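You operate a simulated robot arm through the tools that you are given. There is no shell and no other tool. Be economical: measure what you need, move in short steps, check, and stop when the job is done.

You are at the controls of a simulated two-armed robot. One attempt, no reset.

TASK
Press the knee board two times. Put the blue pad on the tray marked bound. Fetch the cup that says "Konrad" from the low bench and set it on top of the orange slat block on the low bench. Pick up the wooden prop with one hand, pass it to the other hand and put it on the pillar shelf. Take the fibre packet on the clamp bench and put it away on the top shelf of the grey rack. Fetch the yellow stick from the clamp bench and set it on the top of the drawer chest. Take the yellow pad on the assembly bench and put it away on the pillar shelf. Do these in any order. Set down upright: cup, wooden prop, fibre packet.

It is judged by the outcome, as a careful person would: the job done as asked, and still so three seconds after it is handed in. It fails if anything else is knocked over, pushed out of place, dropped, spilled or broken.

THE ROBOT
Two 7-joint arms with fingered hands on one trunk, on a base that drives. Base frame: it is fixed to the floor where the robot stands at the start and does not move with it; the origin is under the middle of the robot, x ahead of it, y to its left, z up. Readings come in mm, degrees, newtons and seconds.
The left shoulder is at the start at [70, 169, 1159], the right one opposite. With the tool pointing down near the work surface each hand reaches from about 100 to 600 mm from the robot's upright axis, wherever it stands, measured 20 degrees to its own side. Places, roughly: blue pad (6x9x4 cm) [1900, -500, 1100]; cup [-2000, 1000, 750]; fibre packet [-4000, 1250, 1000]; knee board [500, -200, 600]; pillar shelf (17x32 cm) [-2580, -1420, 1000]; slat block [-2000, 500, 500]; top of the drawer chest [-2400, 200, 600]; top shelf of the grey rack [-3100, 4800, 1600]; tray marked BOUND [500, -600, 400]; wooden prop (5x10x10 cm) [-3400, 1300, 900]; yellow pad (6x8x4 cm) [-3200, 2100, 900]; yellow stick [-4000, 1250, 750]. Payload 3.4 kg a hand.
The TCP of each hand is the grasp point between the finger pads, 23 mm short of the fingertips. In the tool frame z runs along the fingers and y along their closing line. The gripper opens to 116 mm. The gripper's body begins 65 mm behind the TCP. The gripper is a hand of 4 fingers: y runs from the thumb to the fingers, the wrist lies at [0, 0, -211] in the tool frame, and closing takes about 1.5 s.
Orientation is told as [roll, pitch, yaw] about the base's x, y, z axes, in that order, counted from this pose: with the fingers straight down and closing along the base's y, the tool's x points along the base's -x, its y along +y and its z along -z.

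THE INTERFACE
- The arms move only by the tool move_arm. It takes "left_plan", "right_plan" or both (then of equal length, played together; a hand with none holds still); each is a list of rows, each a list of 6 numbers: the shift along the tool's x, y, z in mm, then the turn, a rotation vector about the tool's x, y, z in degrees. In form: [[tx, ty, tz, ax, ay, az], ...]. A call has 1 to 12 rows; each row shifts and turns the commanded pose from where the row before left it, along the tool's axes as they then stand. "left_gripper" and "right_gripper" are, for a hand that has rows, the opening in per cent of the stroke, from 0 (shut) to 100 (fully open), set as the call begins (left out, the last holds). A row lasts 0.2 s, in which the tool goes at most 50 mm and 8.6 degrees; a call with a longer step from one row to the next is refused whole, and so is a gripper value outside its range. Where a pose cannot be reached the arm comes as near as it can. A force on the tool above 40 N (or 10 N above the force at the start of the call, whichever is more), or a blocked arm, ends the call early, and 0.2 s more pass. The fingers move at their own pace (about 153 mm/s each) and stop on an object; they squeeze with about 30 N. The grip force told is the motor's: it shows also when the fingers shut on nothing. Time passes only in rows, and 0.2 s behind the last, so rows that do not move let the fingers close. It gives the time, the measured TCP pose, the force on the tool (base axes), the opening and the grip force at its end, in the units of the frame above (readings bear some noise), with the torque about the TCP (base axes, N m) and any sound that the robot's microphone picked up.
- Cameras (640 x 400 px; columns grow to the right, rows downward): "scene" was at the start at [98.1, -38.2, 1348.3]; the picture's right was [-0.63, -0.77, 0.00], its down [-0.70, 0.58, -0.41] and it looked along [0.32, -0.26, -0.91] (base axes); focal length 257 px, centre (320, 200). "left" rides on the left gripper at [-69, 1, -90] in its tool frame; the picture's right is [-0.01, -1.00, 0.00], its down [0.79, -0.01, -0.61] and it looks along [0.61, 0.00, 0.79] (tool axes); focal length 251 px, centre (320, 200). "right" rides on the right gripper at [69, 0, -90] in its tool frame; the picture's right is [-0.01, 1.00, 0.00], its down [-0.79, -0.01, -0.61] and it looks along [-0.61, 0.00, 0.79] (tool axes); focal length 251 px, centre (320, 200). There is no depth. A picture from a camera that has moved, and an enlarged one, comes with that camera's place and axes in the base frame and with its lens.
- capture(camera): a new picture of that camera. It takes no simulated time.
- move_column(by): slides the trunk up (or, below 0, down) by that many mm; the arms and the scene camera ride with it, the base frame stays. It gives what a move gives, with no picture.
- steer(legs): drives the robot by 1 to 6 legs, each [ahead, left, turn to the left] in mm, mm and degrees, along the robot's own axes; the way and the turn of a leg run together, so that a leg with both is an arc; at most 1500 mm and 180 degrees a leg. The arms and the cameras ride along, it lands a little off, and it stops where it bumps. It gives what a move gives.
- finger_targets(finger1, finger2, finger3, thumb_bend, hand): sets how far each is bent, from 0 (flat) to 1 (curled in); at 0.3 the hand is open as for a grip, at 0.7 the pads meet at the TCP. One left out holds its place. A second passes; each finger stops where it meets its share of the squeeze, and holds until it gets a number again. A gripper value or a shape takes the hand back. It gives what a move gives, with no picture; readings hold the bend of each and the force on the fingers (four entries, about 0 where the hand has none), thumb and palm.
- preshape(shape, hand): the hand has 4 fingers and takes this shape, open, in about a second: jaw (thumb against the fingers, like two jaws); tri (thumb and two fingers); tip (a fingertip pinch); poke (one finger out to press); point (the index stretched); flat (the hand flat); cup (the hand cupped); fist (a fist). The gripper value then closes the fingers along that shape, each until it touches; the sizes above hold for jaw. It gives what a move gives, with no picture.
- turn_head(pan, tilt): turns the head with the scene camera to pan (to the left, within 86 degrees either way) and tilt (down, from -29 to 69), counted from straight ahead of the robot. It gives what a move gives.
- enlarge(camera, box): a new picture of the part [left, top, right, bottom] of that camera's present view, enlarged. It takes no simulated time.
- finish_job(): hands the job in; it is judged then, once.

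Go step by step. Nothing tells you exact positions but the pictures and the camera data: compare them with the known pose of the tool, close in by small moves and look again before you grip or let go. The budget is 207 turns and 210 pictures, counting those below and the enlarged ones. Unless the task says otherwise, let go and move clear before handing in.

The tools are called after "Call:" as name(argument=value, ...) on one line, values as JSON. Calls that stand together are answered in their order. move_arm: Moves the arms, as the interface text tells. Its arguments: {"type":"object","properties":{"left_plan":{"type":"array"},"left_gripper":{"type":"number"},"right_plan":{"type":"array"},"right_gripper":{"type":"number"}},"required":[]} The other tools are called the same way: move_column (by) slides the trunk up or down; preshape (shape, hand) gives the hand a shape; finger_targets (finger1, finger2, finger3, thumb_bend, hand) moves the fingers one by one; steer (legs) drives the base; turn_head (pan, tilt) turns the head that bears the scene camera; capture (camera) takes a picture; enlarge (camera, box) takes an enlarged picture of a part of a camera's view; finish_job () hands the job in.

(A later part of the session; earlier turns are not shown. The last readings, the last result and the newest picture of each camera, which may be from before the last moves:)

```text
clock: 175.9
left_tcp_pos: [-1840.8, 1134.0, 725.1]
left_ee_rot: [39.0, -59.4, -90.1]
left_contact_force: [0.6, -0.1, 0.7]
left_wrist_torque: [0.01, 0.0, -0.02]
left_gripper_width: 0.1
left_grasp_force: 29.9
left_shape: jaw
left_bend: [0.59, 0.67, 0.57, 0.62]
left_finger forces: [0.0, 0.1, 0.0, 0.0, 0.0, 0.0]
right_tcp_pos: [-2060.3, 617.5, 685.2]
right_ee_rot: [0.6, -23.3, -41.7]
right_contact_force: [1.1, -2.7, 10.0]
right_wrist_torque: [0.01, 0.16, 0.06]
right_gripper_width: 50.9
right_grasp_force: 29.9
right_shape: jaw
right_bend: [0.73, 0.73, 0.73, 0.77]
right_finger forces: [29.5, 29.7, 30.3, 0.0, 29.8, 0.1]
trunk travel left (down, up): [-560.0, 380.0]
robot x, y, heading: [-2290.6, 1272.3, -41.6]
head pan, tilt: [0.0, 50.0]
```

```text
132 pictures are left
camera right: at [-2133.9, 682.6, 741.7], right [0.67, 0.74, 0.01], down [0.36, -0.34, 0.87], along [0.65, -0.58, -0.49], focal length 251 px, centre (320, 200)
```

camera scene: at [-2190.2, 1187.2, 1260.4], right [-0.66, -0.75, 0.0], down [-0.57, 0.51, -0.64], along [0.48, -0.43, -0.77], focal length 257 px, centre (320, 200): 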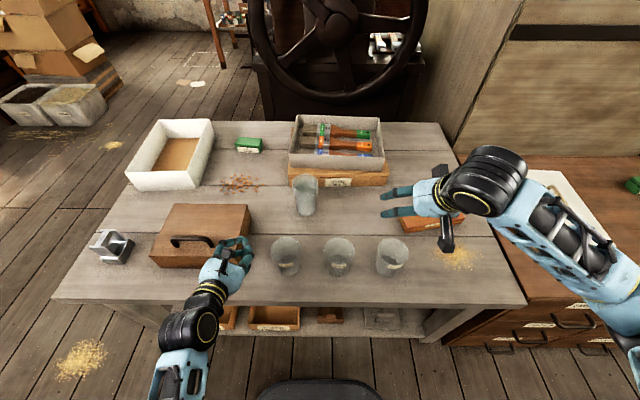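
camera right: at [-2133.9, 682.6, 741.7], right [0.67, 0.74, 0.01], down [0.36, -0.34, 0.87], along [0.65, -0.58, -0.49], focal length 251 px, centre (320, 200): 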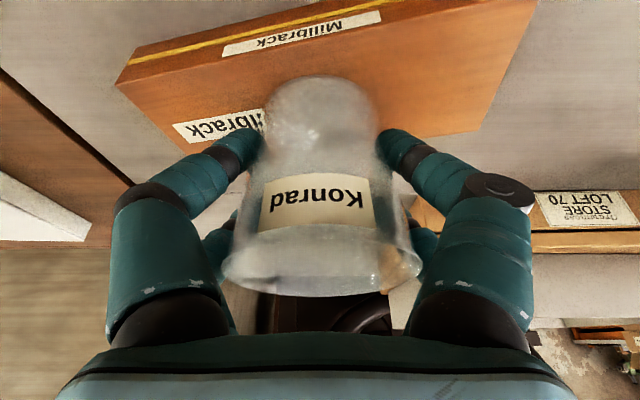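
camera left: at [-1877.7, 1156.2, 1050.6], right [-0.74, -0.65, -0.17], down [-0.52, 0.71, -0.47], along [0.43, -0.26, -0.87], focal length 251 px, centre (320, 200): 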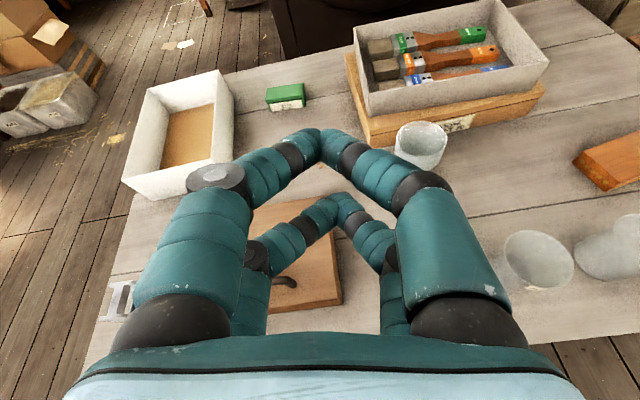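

Contact at 10 N on the block. Releasing, then rising straight up.

Call:
move_arm(right_plan=[[0, 0, 0, 0, 0, 0], [0, 0, 0, 0, 0, 0], [0, 0, 0, 0, 0, 0], [0, 0, 0, 0, 0, 0], [0, 0, 0, 0, 0, 0], [0, 0, 0, 0, 0, 0]], right_gripper=100)

Call:
capture(camera="right")

```text
clock: 177.3
left_tcp_pos: [-1840.5, 1133.3, 723.6]
left_ee_rot: [39.0, -59.4, -90.1]
left_contact_force: [-0.9, -0.6, 0.5]
left_wrist_torque: [0.01, 0.01, -0.03]
left_gripper_width: 0.0
left_grasp_force: 29.7
left_shape: jaw
left_bend: [0.59, 0.67, 0.57, 0.62]
left_finger forces: [0.0, 0.0, 0.0, 0.0, 0.0, 0.1]
right_tcp_pos: [-2060.4, 616.9, 682.8]
right_ee_rot: [0.5, -23.1, -41.7]
right_contact_force: [0.7, -0.2, 0.2]
right_wrist_torque: [0.0, -0.01, 0.02]
right_gripper_width: 115.6
right_grasp_force: 0.1
right_shape: jaw
right_bend: [0.3, 0.3, 0.3, 0.3]
right_finger forces: [0.1, 0.0, 0.1, 0.0, 0.0, 0.1]
trunk travel left (down, up): [-560.0, 380.0]
robot x, y, heading: [-2288.7, 1272.4, -41.6]
head pan, tilt: [0.0, 50.0]
```

```text
131 pictures are left
camera right: at [-2133.9, 682.3, 740.2], right [0.67, 0.74, 0.01], down [0.36, -0.34, 0.87], along [0.65, -0.58, -0.49], focal length 251 px, centre (320, 200)
```

right: 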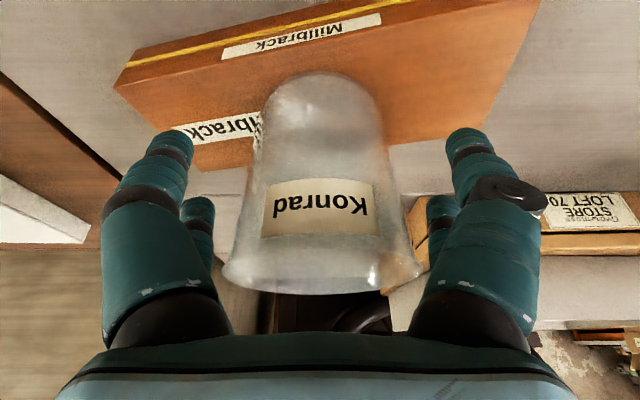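

The cup stands free on the block. I'll rise and draw the hand back.

Call:
move_arm(right_plan=[[-9.8, 0, -23, 0, 0, 0], [-13.7, 0, -32.2, 0, 0, 0], [-15.6, 0, -36.8, 0, 0, 0], [-15.6, 0, -36.8, 0, 0, 0], [10, 15, -35, 0, 0, 0], [10, 15, -35, 0, 0, 0], [15, 20, -25, 0, 0, 0], [15, 20, -25, 0, 0, 0]], right_gripper=100)

Call:
capture(camera="scene")

```text
clock: 179.1
left_tcp_pos: [-1841.7, 1134.1, 724.3]
left_ee_rot: [38.9, -59.3, -90.0]
left_contact_force: [-0.1, -0.9, 0.3]
left_wrist_torque: [-0.01, -0.02, 0.02]
left_gripper_width: 0.1
left_grasp_force: 30.1
left_shape: jaw
left_bend: [0.59, 0.67, 0.57, 0.62]
left_finger forces: [0.0, 0.0, 0.1, 0.0, 0.0, 0.0]
right_tcp_pos: [-2085.0, 730.0, 914.7]
right_ee_rot: [0.6, -23.0, -41.7]
right_contact_force: [0.4, 1.1, -0.4]
right_wrist_torque: [0.0, 0.03, 0.0]
right_gripper_width: 115.9
right_grasp_force: 0.1
right_shape: jaw
right_bend: [0.3, 0.3, 0.3, 0.3]
right_finger forces: [0.0, 0.0, 0.0, 0.1, 0.0, 0.1]
trunk travel left (down, up): [-560.0, 380.0]
robot x, y, heading: [-2283.9, 1274.2, -41.6]
head pan, tilt: [0.0, 50.0]
```

```text
130 pictures are left
camera scene: at [-2190.1, 1187.8, 1260.4], right [-0.66, -0.75, 0.0], down [-0.57, 0.51, -0.64], along [0.48, -0.43, -0.77], focal length 257 px, centre (320, 200)
```

scene: 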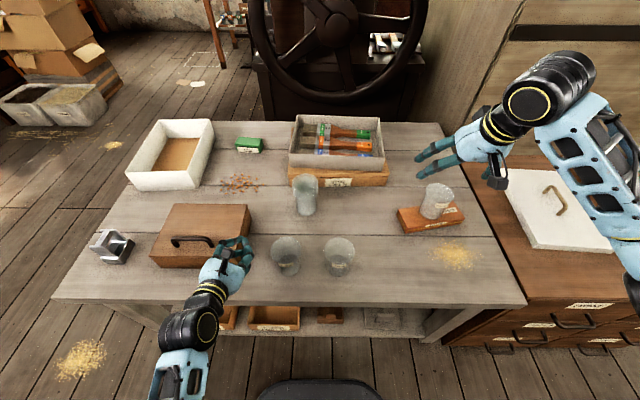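

The Konrad cup stands on the orange block. Now I'll raise the trunk, leave the aisle sideways, turn round there and look at the assembly and clamp benches.

Call:
move_column(by=380)

Call:
steer(legs=[[0, 1250, 0], [0, 0, 90], [0, 0, 90]])

Call:
turn_head(pan=40, tilt=40)

Call:
capture(camera="scene")

```text
clock: 182.8
left_tcp_pos: [-1840.9, 1134.0, 1104.7]
left_ee_rot: [39.0, -59.4, -89.9]
left_contact_force: [0.0, 0.0, 0.2]
left_wrist_torque: [0.01, 0.01, 0.0]
left_gripper_width: 0.0
left_grasp_force: 30.2
left_shape: jaw
left_bend: [0.59, 0.67, 0.57, 0.62]
left_finger forces: [0.1, 0.1, 0.0, 0.0, 0.0, 0.0]
right_tcp_pos: [-2086.2, 728.6, 1293.8]
right_ee_rot: [0.4, -23.1, -41.6]
right_contact_force: [0.2, 0.1, -0.5]
right_wrist_torque: [-0.04, 0.04, 0.03]
right_gripper_width: 115.8
right_grasp_force: 0.1
right_shape: jaw
right_bend: [0.3, 0.3, 0.3, 0.3]
right_finger forces: [0.0, 0.0, 0.0, 0.0, 0.0, 0.0]
trunk travel left (down, up): [-940.0, 0.0]
robot x, y, heading: [-2284.1, 1272.5, -41.7]
head pan, tilt: [0.0, 50.0]
```

```text
clock: 196.7
left_tcp_pos: [-1895.4, 2345.0, 1103.8]
left_ee_rot: [39.0, -59.4, 88.4]
left_contact_force: [0.4, 0.5, -0.2]
left_wrist_torque: [-0.02, 0.03, 0.03]
left_gripper_width: 0.0
left_grasp_force: 30.2
left_shape: jaw
left_bend: [0.59, 0.67, 0.57, 0.62]
left_finger forces: [0.1, 0.1, 0.0, 0.1, 0.0, 0.0]
right_tcp_pos: [-1644.2, 2743.0, 1293.9]
right_ee_rot: [0.5, -23.2, 136.9]
right_contact_force: [-1.8, 0.2, -0.4]
right_wrist_torque: [0.03, -0.03, 0.01]
right_gripper_width: 115.9
right_grasp_force: 0.0
right_shape: jaw
right_bend: [0.3, 0.3, 0.3, 0.3]
right_finger forces: [0.0, 0.0, 0.0, 0.0, 0.0, 0.0]
trunk travel left (down, up): [-940.0, 0.0]
robot x, y, heading: [-1456.2, 2195.2, 137.0]
head pan, tilt: [0.0, 50.0]
```

```text
clock: 197.8
left_tcp_pos: [-1897.2, 2344.0, 1103.1]
left_ee_rot: [39.1, -59.2, 88.4]
left_contact_force: [0.6, 0.9, -0.6]
left_wrist_torque: [-0.03, 0.01, -0.01]
left_gripper_width: 0.0
left_grasp_force: 30.0
left_shape: jaw
left_bend: [0.59, 0.67, 0.57, 0.62]
left_finger forces: [0.0, 0.1, 0.1, 0.0, 0.0, 0.0]
right_tcp_pos: [-1643.6, 2742.1, 1294.0]
right_ee_rot: [0.5, -22.9, 136.8]
right_contact_force: [0.1, -0.6, 0.0]
right_wrist_torque: [0.0, -0.03, 0.0]
right_gripper_width: 115.9
right_grasp_force: 0.0
right_shape: jaw
right_bend: [0.3, 0.3, 0.3, 0.3]
right_finger forces: [0.0, 0.1, 0.0, 0.0, 0.1, 0.0]
trunk travel left (down, up): [-940.0, 0.0]
robot x, y, heading: [-1456.0, 2194.4, 137.1]
head pan, tilt: [40.0, 40.0]
```

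```text
129 pictures are left
camera scene: at [-1574.9, 2234.3, 1654.5], right [0.05, 1.0, 0.0], down [0.64, -0.03, -0.77], along [-0.76, 0.04, -0.64], focal length 257 px, centre (320, 200)
```

scene: 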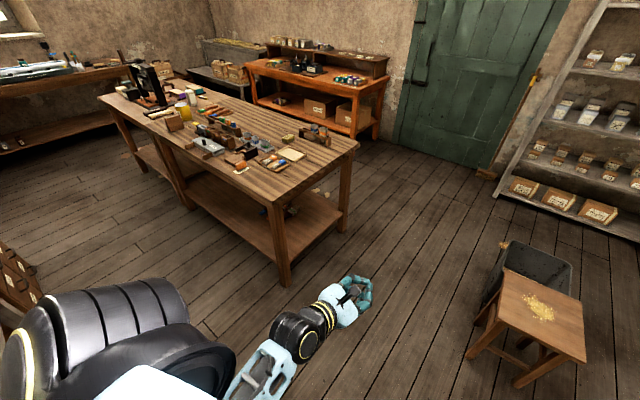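

The bench top is about z 785; the yellow pad is near its back edge, so I'd better approach from behind. I'll zoom to identify the packet, stick and prop.

Call:
enlarge(camera="scene", box=[90, 60, 250, 160])

Call:
enlarge(camera="scene", box=[180, 100, 340, 200])

Call:
enlarge(camera="scene", box=[100, 120, 340, 270])

```text
4.00 times, centred on (170, 110) of scene
camera zoom: at [-1574.9, 2234.3, 1654.5], right [0.05, 1.0, 0.0], down [0.64, -0.03, -0.77], along [-0.76, 0.04, -0.64], focal length 1027 px, centre (920, 560)
```

zoom: 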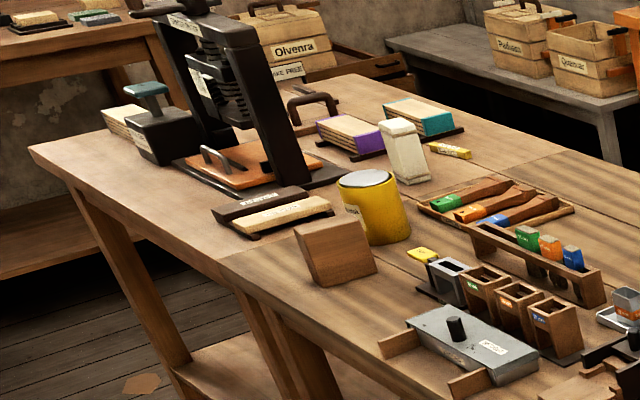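

```text
4.00 times, centred on (260, 150) of scene
camera zoom: at [-1574.9, 2234.3, 1654.5], right [0.05, 1.0, 0.0], down [0.64, -0.03, -0.77], along [-0.76, 0.04, -0.64], focal length 1027 px, centre (560, 400)
```

zoom: 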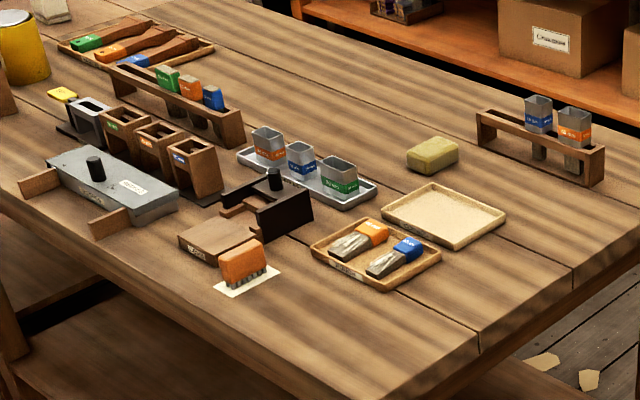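

```text
2.67 times, centred on (220, 195) of scene
camera zoom: at [-1574.9, 2234.3, 1654.5], right [0.05, 1.0, 0.0], down [0.64, -0.03, -0.77], along [-0.76, 0.04, -0.64], focal length 685 px, centre (587, 213)
```

zoom: 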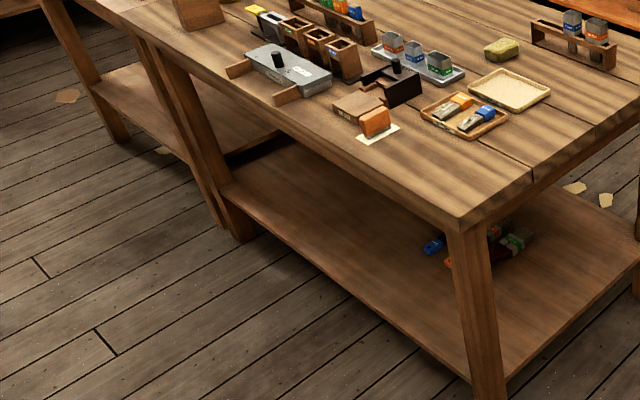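

The white upright packet and the yellow stick lie side by side near the back of the clamp bench, the yellow pad near the back of the assembly bench. I'll drive round behind the benches.

Call:
steer(legs=[[0, 320, 1.7], [1150, 0, 0], [1150, 0, 0]])

Call:
turn_head(pan=80, tilt=35)

Call:
capture(camera="scene")

```text
clock: 210.7
left_tcp_pos: [-3839.4, 3569.3, 1104.4]
left_ee_rot: [39.2, -59.4, 90.8]
left_contact_force: [-0.5, -0.6, 0.1]
left_wrist_torque: [0.0, 0.0, 0.0]
left_gripper_width: 0.0
left_grasp_force: 29.7
left_shape: jaw
left_bend: [0.59, 0.67, 0.57, 0.62]
left_finger forces: [0.0, 0.0, 0.1, 0.0, 0.1, 0.0]
right_tcp_pos: [-3603.0, 3977.9, 1295.1]
right_ee_rot: [0.5, -23.1, 139.2]
right_contact_force: [-0.2, 0.4, -0.3]
right_wrist_torque: [-0.02, 0.05, 0.02]
right_gripper_width: 116.1
right_grasp_force: 0.0
right_shape: jaw
right_bend: [0.3, 0.3, 0.3, 0.3]
right_finger forces: [0.0, 0.1, 0.0, 0.0, 0.0, 0.0]
trunk travel left (down, up): [-940.0, 0.0]
robot x, y, heading: [-3391.9, 3437.6, 139.1]
head pan, tilt: [40.0, 40.0]
```

```text
clock: 211.7
left_tcp_pos: [-3838.5, 3570.0, 1104.4]
left_ee_rot: [39.1, -59.2, 90.8]
left_contact_force: [0.6, 0.1, -0.6]
left_wrist_torque: [0.0, -0.05, 0.0]
left_gripper_width: 0.0
left_grasp_force: 30.2
left_shape: jaw
left_bend: [0.59, 0.67, 0.57, 0.62]
left_finger forces: [0.0, 0.0, 0.1, 0.0, 0.0, 0.1]
right_tcp_pos: [-3603.4, 3978.7, 1294.4]
right_ee_rot: [0.5, -23.1, 139.3]
right_contact_force: [0.0, -0.3, -0.4]
right_wrist_torque: [0.02, 0.04, 0.0]
right_gripper_width: 115.8
right_grasp_force: 0.1
right_shape: jaw
right_bend: [0.3, 0.3, 0.3, 0.3]
right_finger forces: [0.0, 0.1, 0.1, 0.0, 0.0, 0.1]
trunk travel left (down, up): [-940.0, 0.0]
robot x, y, heading: [-3393.0, 3440.7, 139.4]
head pan, tilt: [80.0, 35.0]
```

```text
125 pictures are left
camera scene: at [-3495.8, 3416.3, 1662.1], right [-0.63, 0.77, 0.0], down [0.44, 0.36, -0.82], along [-0.63, -0.52, -0.57], focal length 257 px, centre (320, 200)
```

scene: 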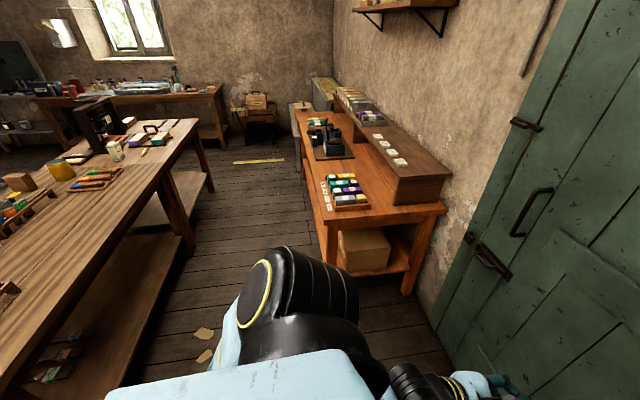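

The aisle behind is about 900 mm wide. I'll turn to face the bench from behind and strafe to the yellow pad.

Call:
steer(legs=[[0, 0, 90], [0, 0, 90], [90, 0, 0]])

Call:
turn_head(pan=-45, tilt=40)

Call:
capture(camera="scene")

```text
clock: 220.5
left_tcp_pos: [-2875.9, 3260.4, 1105.2]
left_ee_rot: [39.5, -59.5, -88.8]
left_contact_force: [-0.3, 0.3, -0.3]
left_wrist_torque: [-0.02, 0.02, -0.04]
left_gripper_width: 0.1
left_grasp_force: 29.7
left_shape: jaw
left_bend: [0.59, 0.67, 0.57, 0.62]
left_finger forces: [0.0, 0.0, 0.0, 0.0, 0.0, 0.1]
right_tcp_pos: [-3108.6, 2850.2, 1295.5]
right_ee_rot: [0.6, -23.3, -40.1]
right_contact_force: [-0.2, 0.7, 0.9]
right_wrist_torque: [-0.01, -0.02, 0.0]
right_gripper_width: 116.0
right_grasp_force: 0.1
right_shape: jaw
right_bend: [0.3, 0.3, 0.3, 0.3]
right_finger forces: [0.0, 0.0, 0.0, 0.0, 0.0, 0.1]
trunk travel left (down, up): [-940.0, 0.0]
robot x, y, heading: [-3324.0, 3378.7, -40.1]
head pan, tilt: [80.0, 35.0]
```

```text
clock: 222.6
left_tcp_pos: [-2872.9, 3256.7, 1104.2]
left_ee_rot: [39.1, -59.3, -88.5]
left_contact_force: [0.2, -0.4, 0.7]
left_wrist_torque: [-0.01, 0.01, 0.01]
left_gripper_width: 0.0
left_grasp_force: 29.8
left_shape: jaw
left_bend: [0.59, 0.67, 0.57, 0.62]
left_finger forces: [0.1, 0.0, 0.1, 0.0, 0.1, 0.0]
right_tcp_pos: [-3105.0, 2845.2, 1293.3]
right_ee_rot: [0.5, -23.0, -40.1]
right_contact_force: [-0.4, 0.3, -0.5]
right_wrist_torque: [-0.01, 0.0, -0.03]
right_gripper_width: 115.8
right_grasp_force: 0.1
right_shape: jaw
right_bend: [0.3, 0.3, 0.3, 0.3]
right_finger forces: [0.0, 0.0, 0.1, 0.0, 0.0, 0.0]
trunk travel left (down, up): [-940.0, 0.0]
robot x, y, heading: [-3320.5, 3380.0, -39.9]
head pan, tilt: [-45.0, 40.0]
```

```text
124 pictures are left
camera scene: at [-3274.6, 3264.6, 1654.5], right [-1.0, -0.09, 0.0], down [-0.06, 0.64, -0.77], along [0.07, -0.76, -0.64], focal length 257 px, centre (320, 200)
```

scene: 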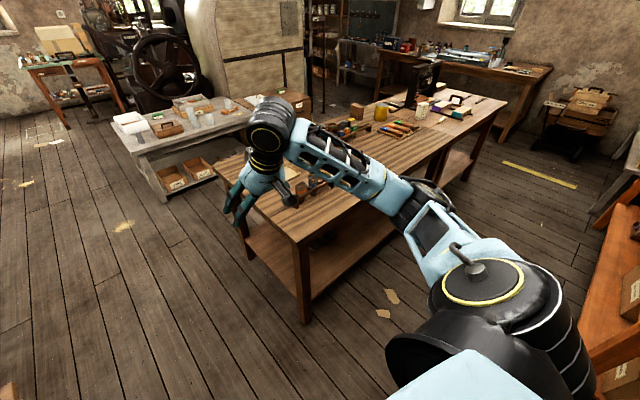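

The bench's back edge is at about u -4030 and I'm well clear. I'll strafe right and close in on the yellow pad.

Call:
steer(legs=[[150, -380, -1.5], [120, -400, 0]])

Call:
turn_head(pan=-10, tilt=48)

Call:
capture(camera="scene")

Call:
capture(camera="right")

```text
clock: 227.3
left_tcp_pos: [-3179.7, 2478.5, 1104.2]
left_ee_rot: [39.0, -59.4, -90.1]
left_contact_force: [0.3, 0.8, 0.7]
left_wrist_torque: [0.0, 0.01, 0.02]
left_gripper_width: 0.0
left_grasp_force: 29.6
left_shape: jaw
left_bend: [0.59, 0.67, 0.57, 0.62]
left_finger forces: [0.0, 0.1, 0.0, 0.0, 0.1, 0.0]
right_tcp_pos: [-3422.0, 2074.6, 1294.0]
right_ee_rot: [0.5, -23.1, -41.5]
right_contact_force: [-0.5, -0.5, 0.0]
right_wrist_torque: [0.02, 0.02, -0.02]
right_gripper_width: 115.9
right_grasp_force: 0.0
right_shape: jaw
right_bend: [0.3, 0.3, 0.3, 0.3]
right_finger forces: [0.1, 0.0, 0.0, 0.1, 0.0, 0.1]
trunk travel left (down, up): [-940.0, 0.0]
robot x, y, heading: [-3624.8, 2611.8, -41.8]
head pan, tilt: [-45.0, 40.0]
```

```text
clock: 228.3
left_tcp_pos: [-3179.2, 2477.6, 1103.6]
left_ee_rot: [39.1, -59.2, -90.2]
left_contact_force: [0.1, 0.0, 0.8]
left_wrist_torque: [-0.02, 0.02, 0.02]
left_gripper_width: 0.1
left_grasp_force: 29.7
left_shape: jaw
left_bend: [0.59, 0.67, 0.57, 0.62]
left_finger forces: [0.1, 0.1, 0.0, 0.0, 0.0, 0.1]
right_tcp_pos: [-3423.4, 2072.8, 1293.9]
right_ee_rot: [0.5, -23.1, -41.7]
right_contact_force: [-0.2, -0.6, 0.6]
right_wrist_torque: [0.0, 0.0, 0.01]
right_gripper_width: 115.9
right_grasp_force: 0.1
right_shape: jaw
right_bend: [0.3, 0.3, 0.3, 0.3]
right_finger forces: [0.1, 0.1, 0.0, 0.1, 0.0, 0.0]
trunk travel left (down, up): [-940.0, 0.0]
robot x, y, heading: [-3625.7, 2612.0, -41.3]
head pan, tilt: [-10.0, 48.0]
```

```text
123 pictures are left
camera scene: at [-3538.2, 2520.1, 1643.1], right [-0.78, -0.62, 0.0], down [-0.46, 0.58, -0.67], along [0.42, -0.52, -0.74], focal length 257 px, centre (320, 200)
```

scene: 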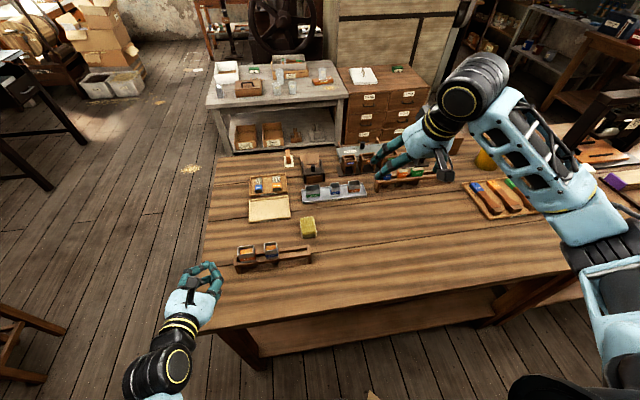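

```text
122 pictures are left
camera right: at [-3497.0, 2138.2, 1350.1], right [0.67, 0.74, 0.01], down [0.36, -0.34, 0.87], along [0.65, -0.58, -0.49], focal length 251 px, centre (320, 200)
```

right: 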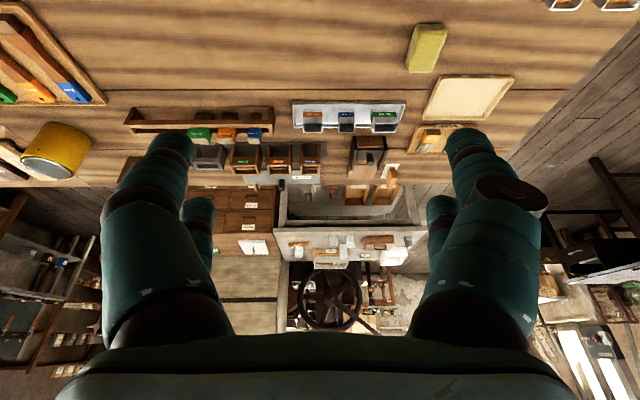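

The yellow pad is at about [-3148, 2110, 867]; bench top ≈ 845. I'll move up to the bench and lower slightly, then position the right hand over it.

Call:
steer(legs=[[120, 60, 0]])

Call:
move_column(by=-60)

Call:
capture(camera="right")

Call:
capture(camera="scene")

```text
clock: 229.6
left_tcp_pos: [-3052.2, 2444.5, 1105.1]
left_ee_rot: [39.4, -59.4, -90.3]
left_contact_force: [0.4, -0.4, -0.1]
left_wrist_torque: [0.01, 0.01, 0.03]
left_gripper_width: 0.3
left_grasp_force: 30.6
left_shape: jaw
left_bend: [0.59, 0.67, 0.57, 0.62]
left_finger forces: [0.0, 0.1, 0.0, 0.0, 0.1, 0.0]
right_tcp_pos: [-3295.5, 2039.5, 1294.6]
right_ee_rot: [0.5, -23.3, -41.6]
right_contact_force: [-0.3, 0.8, 0.0]
right_wrist_torque: [-0.01, -0.04, -0.01]
right_gripper_width: 115.9
right_grasp_force: 0.1
right_shape: jaw
right_bend: [0.3, 0.3, 0.3, 0.3]
right_finger forces: [0.0, 0.1, 0.1, 0.0, 0.1, 0.1]
trunk travel left (down, up): [-940.0, 0.0]
robot x, y, heading: [-3499.6, 2582.1, -41.5]
head pan, tilt: [-10.0, 48.0]
```

```text
clock: 230.6
left_tcp_pos: [-3050.5, 2443.1, 1044.1]
left_ee_rot: [39.1, -59.4, -90.2]
left_contact_force: [-0.4, -0.1, -0.8]
left_wrist_torque: [0.0, 0.0, -0.03]
left_gripper_width: 0.1
left_grasp_force: 29.6
left_shape: jaw
left_bend: [0.59, 0.67, 0.57, 0.62]
left_finger forces: [0.0, 0.1, 0.0, 0.0, 0.0, 0.0]
right_tcp_pos: [-3292.5, 2039.0, 1234.3]
right_ee_rot: [0.4, -23.0, -41.6]
right_contact_force: [0.3, 0.3, 0.6]
right_wrist_torque: [-0.01, 0.0, 0.02]
right_gripper_width: 115.7
right_grasp_force: 0.0
right_shape: jaw
right_bend: [0.3, 0.3, 0.3, 0.3]
right_finger forces: [0.1, 0.0, 0.0, 0.1, 0.0, 0.1]
trunk travel left (down, up): [-880.0, 60.0]
robot x, y, heading: [-3497.7, 2579.4, -41.5]
head pan, tilt: [-10.0, 48.0]
```

```text
121 pictures are left
camera right: at [-3366.3, 2104.3, 1290.2], right [0.67, 0.74, 0.01], down [0.36, -0.34, 0.87], along [0.65, -0.58, -0.49], focal length 251 px, centre (320, 200)
```

right: 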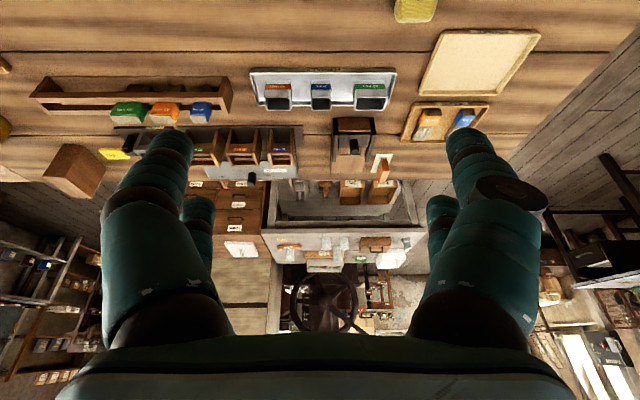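

```text
120 pictures are left
camera scene: at [-3407.8, 2486.2, 1583.1], right [-0.78, -0.62, 0.0], down [-0.46, 0.58, -0.67], along [0.42, -0.52, -0.74], focal length 257 px, centre (320, 200)
```

scene: 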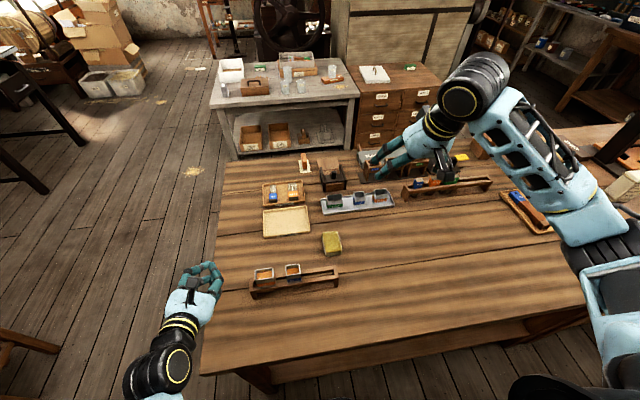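

The brush rest stands close in front of the pad, so I'll use a steeper hand (8°) to keep its camera clear. Moving above the pad.

Call:
move_arm(right_plan=[[-9.2, 25, 3.9, 0, 7.5, 0], [-9.6, 25, 2.7, 0, 7.5, 0], [-10.9, 24.5, 1.5, 0, 0, 0], [-10.9, 24.5, 1.5, 0, 0, 0], [-10.9, 24.5, 1.5, 0, 0, 0], [-10.9, 24.5, 1.5, 0, 0, 0], [5.4, 0, 38.6, 0, 0, 0], [5.4, 0, 38.6, 0, 0, 0], [5.4, 0, 38.6, 0, 0, 0], [5.4, 0, 38.6, 0, 0, 0], [5.4, 0, 38.6, 0, 0, 0], [0, 0, 0, 0, 0, 0]], right_gripper=100)

Call:
capture(camera="right")

Call:
enlarge(camera="scene", box=[220, 180, 420, 310])

```text
clock: 233.2
left_tcp_pos: [-3049.9, 2445.1, 1042.9]
left_ee_rot: [39.1, -59.3, -90.1]
left_contact_force: [1.0, 0.3, -0.3]
left_wrist_torque: [-0.03, 0.01, -0.01]
left_gripper_width: 0.0
left_grasp_force: 30.0
left_shape: jaw
left_bend: [0.59, 0.67, 0.57, 0.62]
left_finger forces: [0.1, 0.0, 0.0, 0.0, 0.0, 0.0]
right_tcp_pos: [-3145.9, 2106.3, 1039.5]
right_ee_rot: [0.5, -8.1, -41.6]
right_contact_force: [0.5, 0.0, 0.6]
right_wrist_torque: [0.02, 0.02, 0.0]
right_gripper_width: 116.0
right_grasp_force: 0.1
right_shape: jaw
right_bend: [0.3, 0.3, 0.3, 0.3]
right_finger forces: [0.0, 0.1, 0.0, 0.0, 0.0, 0.0]
trunk travel left (down, up): [-880.0, 60.0]
robot x, y, heading: [-3493.7, 2580.5, -41.4]
head pan, tilt: [-10.0, 48.0]
```

```text
119 pictures are left
camera right: at [-3205.2, 2160.3, 1120.2], right [0.67, 0.74, 0.01], down [0.52, -0.47, 0.71], along [0.53, -0.47, -0.7], focal length 251 px, centre (320, 200)
```

right: 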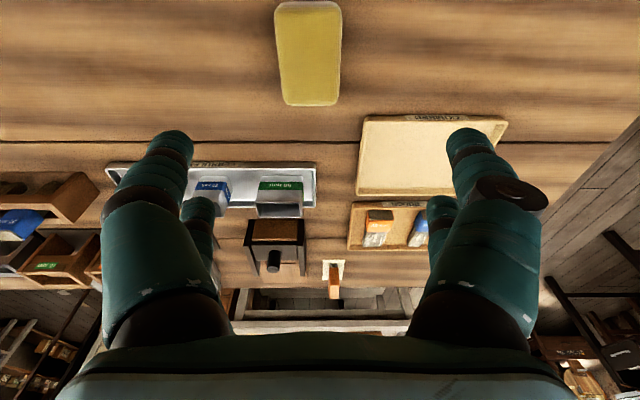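

```text
3.08 times, centred on (320, 245) of scene
camera zoom: at [-3407.4, 2486.4, 1583.1], right [-0.78, -0.62, 0.0], down [-0.46, 0.58, -0.67], along [0.42, -0.52, -0.74], focal length 790 px, centre (320, 62)
```

zoom: 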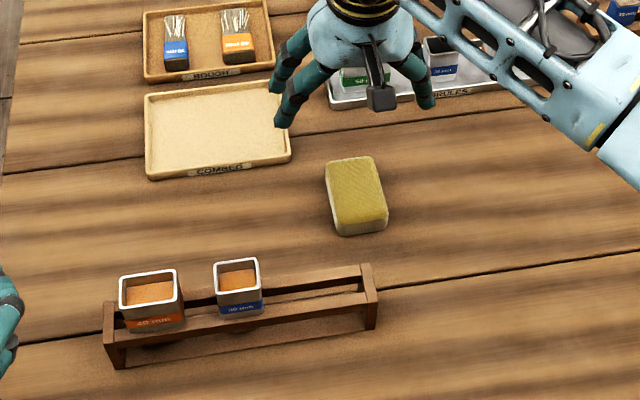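

Pad is about 14 mm nearer than the hand. I'll correct and descend to just above it.

Call:
move_arm(right_plan=[[13.9, -3, -1.9, 0, 0, 0], [4.9, 0, 34.7, 0, 0, 0], [4.9, 0, 34.7, 0, 0, 0], [4.9, 0, 34.7, 0, 0, 0], [2.1, 0, 14.9, 0, 0, 0], [0, 0, 0, 0, 0, 0]], right_gripper=100)

Call:
capture(camera="right")

Call:
enlarge(camera="scene", box=[220, 180, 420, 310])

```text
clock: 234.6
left_tcp_pos: [-3049.8, 2442.9, 1043.1]
left_ee_rot: [39.2, -59.3, -90.1]
left_contact_force: [0.8, 0.2, 0.9]
left_wrist_torque: [0.01, -0.03, -0.01]
left_gripper_width: 0.1
left_grasp_force: 30.8
left_shape: jaw
left_bend: [0.59, 0.67, 0.57, 0.62]
left_finger forces: [0.0, 0.1, 0.0, 0.0, 0.0, 0.0]
right_tcp_pos: [-3157.2, 2115.8, 919.0]
right_ee_rot: [0.6, -8.1, -41.5]
right_contact_force: [-0.5, 0.2, 0.9]
right_wrist_torque: [-0.02, -0.02, -0.01]
right_gripper_width: 115.8
right_grasp_force: 0.0
right_shape: jaw
right_bend: [0.3, 0.3, 0.3, 0.3]
right_finger forces: [0.0, 0.0, 0.0, 0.0, 0.0, 0.1]
trunk travel left (down, up): [-880.0, 60.0]
robot x, y, heading: [-3494.5, 2581.6, -41.4]
head pan, tilt: [-10.0, 48.0]
```

```text
117 pictures are left
camera right: at [-3217.3, 2169.0, 999.6], right [0.67, 0.74, 0.01], down [0.52, -0.47, 0.71], along [0.53, -0.47, -0.7], focal length 251 px, centre (320, 200)
```

right: 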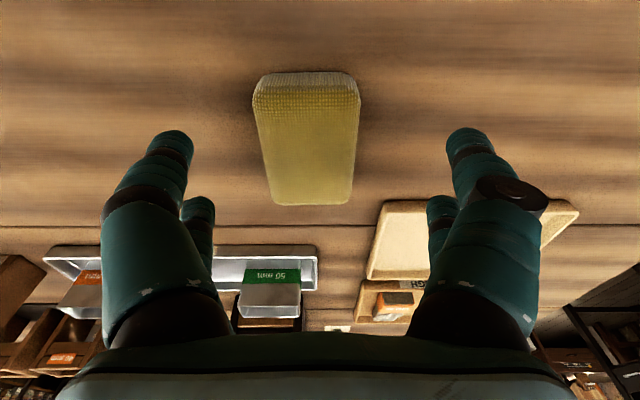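

```text
3.08 times, centred on (320, 245) of scene
camera zoom: at [-3407.5, 2486.0, 1583.0], right [-0.78, -0.62, 0.0], down [-0.46, 0.58, -0.67], along [0.42, -0.52, -0.74], focal length 790 px, centre (320, 62)
```

zoom: 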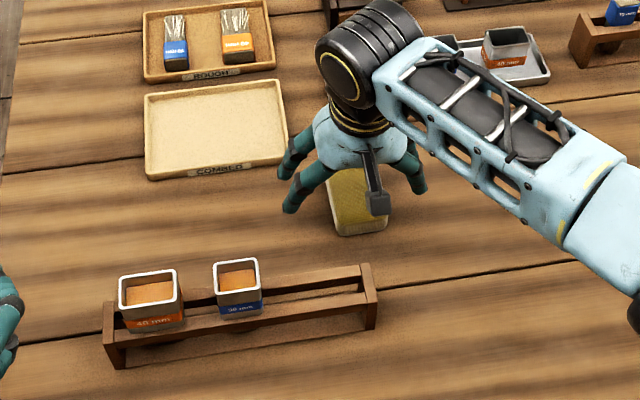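

Nearly centred; 7 mm right and 44 mm down, then close.

Call:
move_arm(right_plan=[[0, -7, 0, 0, 0, 0], [2.8, 0, 19.8, 0, 0, 0], [2.1, 0, 14.9, 0, 0, 0], [0.7, 0, 5, 0, 0, 0], [0.5, 0, 4, 0, 0, 0], [0, 0, 0, 0, 0, 0]], right_gripper=100)

Call:
move_arm(right_plan=[[0, 0, 0, 0, 0, 0], [0, 0, 0, 0, 0, 0], [0, 0, 0, 0, 0, 0], [0, 0, 0, 0, 0, 0], [0, 0, 0, 0, 0, 0], [0, 0, 0, 0, 0, 0], [0, 0, 0, 0, 0, 0]], right_gripper=0)

Call:
capture(camera="right")

```text
clock: 236.0
left_tcp_pos: [-3049.8, 2443.1, 1043.6]
left_ee_rot: [39.1, -59.3, -90.1]
left_contact_force: [0.2, -0.4, 0.7]
left_wrist_torque: [0.0, 0.01, 0.0]
left_gripper_width: 0.0
left_grasp_force: 29.6
left_shape: jaw
left_bend: [0.59, 0.67, 0.57, 0.62]
left_finger forces: [0.1, 0.0, 0.0, 0.0, 0.0, 0.0]
right_tcp_pos: [-3160.8, 2112.7, 875.4]
right_ee_rot: [0.5, -8.1, -41.5]
right_contact_force: [-0.7, 0.2, 0.0]
right_wrist_torque: [-0.03, 0.03, -0.02]
right_gripper_width: 115.9
right_grasp_force: 0.1
right_shape: jaw
right_bend: [0.3, 0.3, 0.3, 0.3]
right_finger forces: [0.0, 0.0, 0.1, 0.0, 0.3, 0.1]
trunk travel left (down, up): [-880.0, 60.0]
robot x, y, heading: [-3493.2, 2578.0, -41.4]
head pan, tilt: [-10.0, 48.0]
```

```text
clock: 237.6
left_tcp_pos: [-3051.2, 2444.4, 1044.1]
left_ee_rot: [39.3, -59.4, -90.3]
left_contact_force: [-0.4, 0.6, 0.1]
left_wrist_torque: [0.01, 0.0, 0.0]
left_gripper_width: 0.0
left_grasp_force: 30.2
left_shape: jaw
left_bend: [0.59, 0.67, 0.57, 0.62]
left_finger forces: [0.0, 0.1, 0.1, 0.1, 0.1, 0.0]
right_tcp_pos: [-3161.5, 2113.3, 878.0]
right_ee_rot: [0.5, -8.1, -41.5]
right_contact_force: [-0.1, -5.0, 16.2]
right_wrist_torque: [-0.51, 0.76, 0.24]
right_gripper_width: 56.3
right_grasp_force: 29.3
right_shape: jaw
right_bend: [0.74, 0.74, 0.71, 0.72]
right_finger forces: [27.7, 27.9, 37.1, 0.0, 34.9, 0.0]
trunk travel left (down, up): [-880.0, 60.0]
robot x, y, heading: [-3497.5, 2581.7, -41.6]
head pan, tilt: [-10.0, 48.0]
```

```text
115 pictures are left
camera right: at [-3221.7, 2166.2, 956.6], right [0.67, 0.74, 0.01], down [0.52, -0.47, 0.71], along [0.54, -0.47, -0.7], focal length 251 px, centre (320, 200)
```

right: 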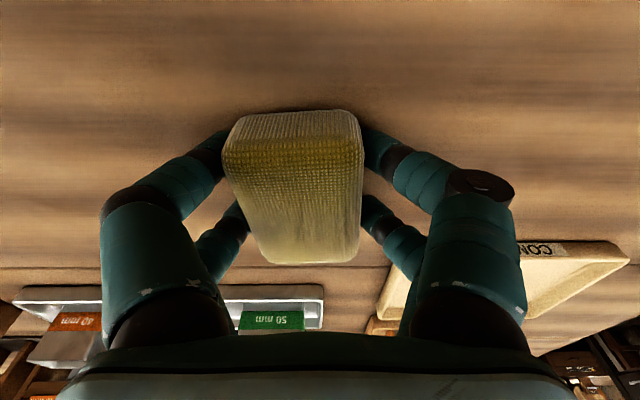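

All fingers grip the yellow pad. I'll lift it and at the same time straighten the left hand's roll.

Call:
move_arm(right_plan=[[-2.8, 0, -19.8, 0, 0, 0], [-5.6, 0, -39.6, 0, 0, 0], [-5.6, 0, -39.6, 0, 0, 0], [-5.6, 0, -39.6, 0, 0, 0], [-5.6, 0, -39.6, 0, 0, 0], [-5.6, 0, -39.6, 0, 0, 0]], left_plan=[[0, 0, 0, 0, 0, -7], [0, 0, 0, 0, 0, -7], [0, 0, 0, 0, 0, -6.4], [0, 0, 0, 0, 0, 0], [0, 0, 0, 0, 0, 0], [0, 0, 0, 0, 0, 0]], right_gripper=0, left_gripper=50)

Call:
capture(camera="right")

```text
clock: 239.0
left_tcp_pos: [-3051.1, 2451.0, 1038.6]
left_ee_rot: [13.6, -65.2, -63.6]
left_contact_force: [0.6, 0.0, -0.2]
left_wrist_torque: [-0.01, 0.0, 0.01]
left_gripper_width: 57.5
left_grasp_force: 0.0
left_shape: jaw
left_bend: [0.72, 0.72, 0.72, 0.75]
left_finger forces: [0.1, 0.0, 0.0, 0.0, 0.0, 0.0]
right_tcp_pos: [-3162.2, 2110.5, 1098.4]
right_ee_rot: [0.5, -8.1, -41.6]
right_contact_force: [0.9, -0.3, -0.8]
right_wrist_torque: [0.03, 0.04, -0.02]
right_gripper_width: 55.9
right_grasp_force: 30.3
right_shape: jaw
right_bend: [0.74, 0.74, 0.71, 0.72]
right_finger forces: [29.9, 28.9, 35.3, 0.0, 23.3, 0.0]
trunk travel left (down, up): [-880.0, 60.0]
robot x, y, heading: [-3494.9, 2580.5, -41.6]
head pan, tilt: [-10.0, 48.0]
```

```text
114 pictures are left
camera right: at [-3222.4, 2164.0, 1177.5], right [0.67, 0.74, 0.01], down [0.52, -0.47, 0.71], along [0.53, -0.47, -0.7], focal length 251 px, centre (320, 200)
```

right: 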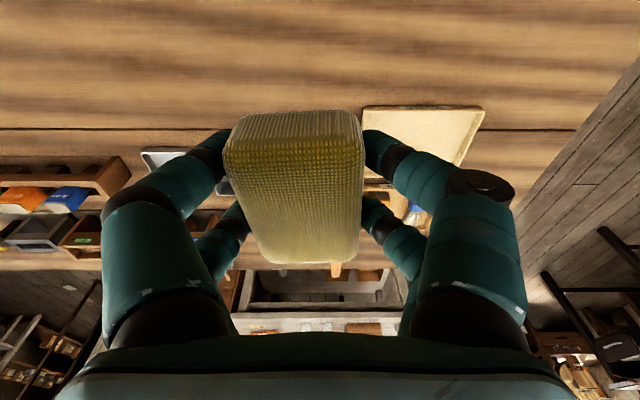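

Pad held. I'll back off slightly and strafe right behind the clamp bench.

Call:
move_column(by=60)

Call:
steer(legs=[[-160, 0, 0], [0, -1000, 0]])

Call:
capture(camera="scene")

```text
clock: 240.0
left_tcp_pos: [-3048.4, 2450.3, 1100.8]
left_ee_rot: [13.8, -65.3, -63.7]
left_contact_force: [0.1, 0.1, -0.5]
left_wrist_torque: [-0.03, 0.02, 0.01]
left_gripper_width: 57.7
left_grasp_force: 0.0
left_shape: jaw
left_bend: [0.72, 0.72, 0.72, 0.75]
left_finger forces: [0.0, 0.0, 0.0, 0.0, 0.0, 0.1]
right_tcp_pos: [-3161.4, 2110.9, 1157.7]
right_ee_rot: [0.5, -8.0, -41.5]
right_contact_force: [0.0, 0.1, -0.6]
right_wrist_torque: [-0.03, -0.03, 0.0]
right_gripper_width: 55.7
right_grasp_force: 29.8
right_shape: jaw
right_bend: [0.74, 0.74, 0.71, 0.72]
right_finger forces: [29.9, 28.8, 35.3, 0.0, 23.3, 0.0]
trunk travel left (down, up): [-940.0, 0.0]
robot x, y, heading: [-3492.6, 2580.6, -41.3]
head pan, tilt: [-10.0, 48.0]
```

```text
clock: 246.2
left_tcp_pos: [-3816.7, 1812.7, 1098.9]
left_ee_rot: [13.6, -65.4, -62.9]
left_contact_force: [0.3, -0.9, 0.6]
left_wrist_torque: [0.02, 0.04, -0.03]
left_gripper_width: 57.4
left_grasp_force: 0.1
left_shape: jaw
left_bend: [0.72, 0.72, 0.72, 0.75]
left_finger forces: [0.0, 0.0, 0.0, 0.0, 0.0, 0.0]
right_tcp_pos: [-3925.4, 1472.9, 1156.9]
right_ee_rot: [0.4, -8.1, -40.7]
right_contact_force: [-0.8, 0.0, -0.2]
right_wrist_torque: [-0.04, -0.02, 0.01]
right_gripper_width: 55.8
right_grasp_force: 29.9
right_shape: jaw
right_bend: [0.74, 0.74, 0.71, 0.72]
right_finger forces: [29.9, 28.8, 35.4, 0.1, 23.4, 0.1]
trunk travel left (down, up): [-940.0, 0.0]
robot x, y, heading: [-4268.0, 1940.2, -40.7]
head pan, tilt: [-10.0, 48.0]
```

```text
113 pictures are left
camera scene: at [-4175.8, 1845.2, 1643.1], right [-0.77, -0.63, 0.0], down [-0.47, 0.57, -0.67], along [0.42, -0.52, -0.74], focal length 257 px, centre (320, 200)
```

scene: 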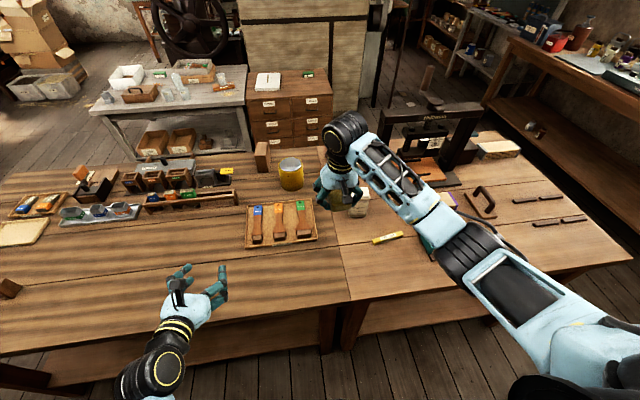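

The yellow stick lies near the bench's back edge at about [-4034, 1278]. I'll strafe right so it comes in front of the left hand.

Call:
steer(legs=[[80, -520, -0.8]])

Call:
turn_head(pan=10, tilt=48)

Call:
capture(camera="scene")

Call:
capture(camera="left")

```text
clock: 249.2
left_tcp_pos: [-4096.0, 1370.4, 1099.8]
left_ee_rot: [13.7, -65.3, -63.4]
left_contact_force: [0.7, -1.0, -0.7]
left_wrist_torque: [-0.01, 0.01, 0.0]
left_gripper_width: 57.5
left_grasp_force: 0.2
left_shape: jaw
left_bend: [0.72, 0.72, 0.72, 0.75]
left_finger forces: [0.1, 0.0, 0.0, 0.0, 0.0, 0.0]
right_tcp_pos: [-4206.6, 1028.6, 1156.6]
right_ee_rot: [0.4, -8.0, -41.1]
right_contact_force: [0.3, 0.5, -1.1]
right_wrist_torque: [-0.01, 0.01, -0.01]
right_gripper_width: 55.6
right_grasp_force: 29.7
right_shape: jaw
right_bend: [0.74, 0.74, 0.71, 0.72]
right_finger forces: [29.9, 28.8, 35.3, 0.0, 23.4, 0.0]
trunk travel left (down, up): [-940.0, 0.0]
robot x, y, heading: [-4544.0, 1497.9, -40.9]
head pan, tilt: [-10.0, 48.0]
```

```text
clock: 250.0
left_tcp_pos: [-4097.0, 1368.7, 1099.0]
left_ee_rot: [14.2, -65.3, -63.8]
left_contact_force: [0.8, -0.6, 0.7]
left_wrist_torque: [0.05, 0.01, 0.01]
left_gripper_width: 57.6
left_grasp_force: 0.2
left_shape: jaw
left_bend: [0.72, 0.72, 0.72, 0.75]
left_finger forces: [0.0, 0.0, 0.0, 0.0, 0.1, 0.0]
right_tcp_pos: [-4208.3, 1028.7, 1157.3]
right_ee_rot: [0.5, -8.0, -41.2]
right_contact_force: [0.0, 1.1, 0.0]
right_wrist_torque: [0.02, 0.04, 0.01]
right_gripper_width: 55.7
right_grasp_force: 30.0
right_shape: jaw
right_bend: [0.74, 0.74, 0.71, 0.72]
right_finger forces: [29.9, 28.8, 35.3, 0.1, 23.4, 0.0]
trunk travel left (down, up): [-940.0, 0.0]
robot x, y, heading: [-4544.9, 1499.7, -41.0]
head pan, tilt: [10.0, 48.0]
```

```text
112 pictures are left
camera scene: at [-4437.7, 1422.2, 1643.0], right [-0.52, -0.86, 0.0], down [-0.64, 0.39, -0.67], along [0.57, -0.35, -0.74], focal length 257 px, centre (320, 200)
```

scene: 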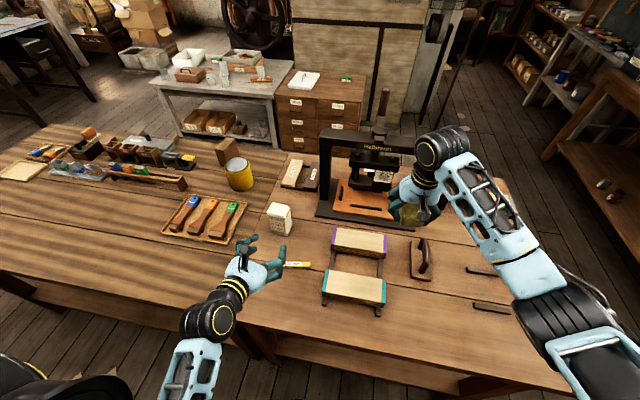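

```text
111 pictures are left
camera left: at [-4137.4, 1404.9, 1198.5], right [-0.77, -0.63, -0.09], down [-0.52, 0.71, -0.48], along [0.37, -0.32, -0.87], focal length 251 px, centre (320, 200)
```

left: 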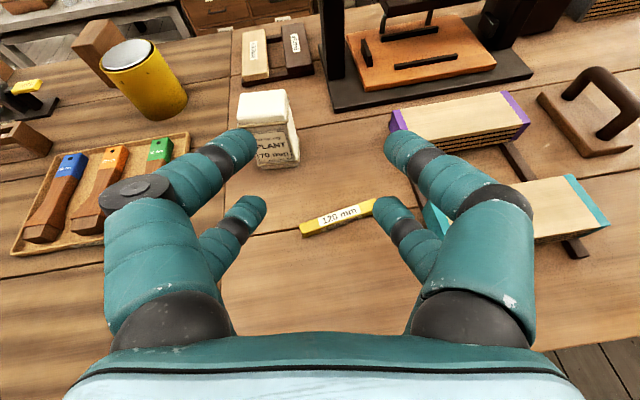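

The packet reads PLANT 70 mm, and the stick lies crosswise, 120 mm long, centre about [-4030, 1282]. I'll point the left hand down and turn it a quarter so it can grip across the stick.

Call:
move_arm(left_plan=[[-6.1, 0, 13.7, 0, 8, 0], [-7.9, 0, 12.7, 0, 8, 0], [-9.6, 0, 11.5, 0, 8, 0], [-11.1, 0, 10, 0, 8, 0], [-12.4, 0, 8.4, 0, 8, 0], [-13.5, 0, 6.6, 0, 8, 0], [-14.3, 0, 4.6, 0, 8, 0], [0, 0, 0, 0, 0, 8.45], [0, 0, 0, 0, 0, 8.45], [0, 0, 0, 0, 0, 8.45], [0, 0, 0, 0, 0, 8.45], [0, 0, 0, 0, 0, 8.45]], left_gripper=60)

Call:
capture(camera="left")

```text
clock: 250.6
left_tcp_pos: [-4066.8, 1371.1, 1088.7]
left_ee_rot: [22.6, -47.2, -73.3]
left_contact_force: [-0.7, -0.3, 0.5]
left_wrist_torque: [-0.02, 0.03, -0.01]
left_gripper_width: 69.2
left_grasp_force: 0.0
left_shape: jaw
left_bend: [0.71, 0.71, 0.71, 0.72]
left_finger forces: [0.1, 0.1, 0.1, 0.0, 0.1, 0.0]
right_tcp_pos: [-4205.1, 1027.4, 1156.4]
right_ee_rot: [0.5, -7.9, -41.1]
right_contact_force: [-0.3, -0.9, -1.6]
right_wrist_torque: [0.04, 0.05, 0.01]
right_gripper_width: 55.7
right_grasp_force: 29.9
right_shape: jaw
right_bend: [0.74, 0.74, 0.71, 0.72]
right_finger forces: [29.9, 28.8, 35.4, 0.1, 23.4, 0.0]
trunk travel left (down, up): [-940.0, 0.0]
robot x, y, heading: [-4541.9, 1497.1, -40.9]
head pan, tilt: [10.0, 48.0]
stopped in row 2 (left hand): the arm was blocked; the commanded pose is now the measured one
```

```text
110 pictures are left
camera left: at [-4102.9, 1375.8, 1195.3], right [-0.8, -0.54, -0.25], down [-0.5, 0.84, -0.2], along [0.32, -0.04, -0.95], focal length 251 px, centre (320, 200)
```

left: 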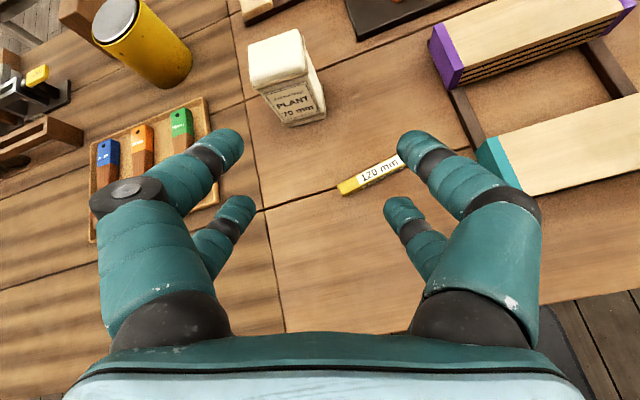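

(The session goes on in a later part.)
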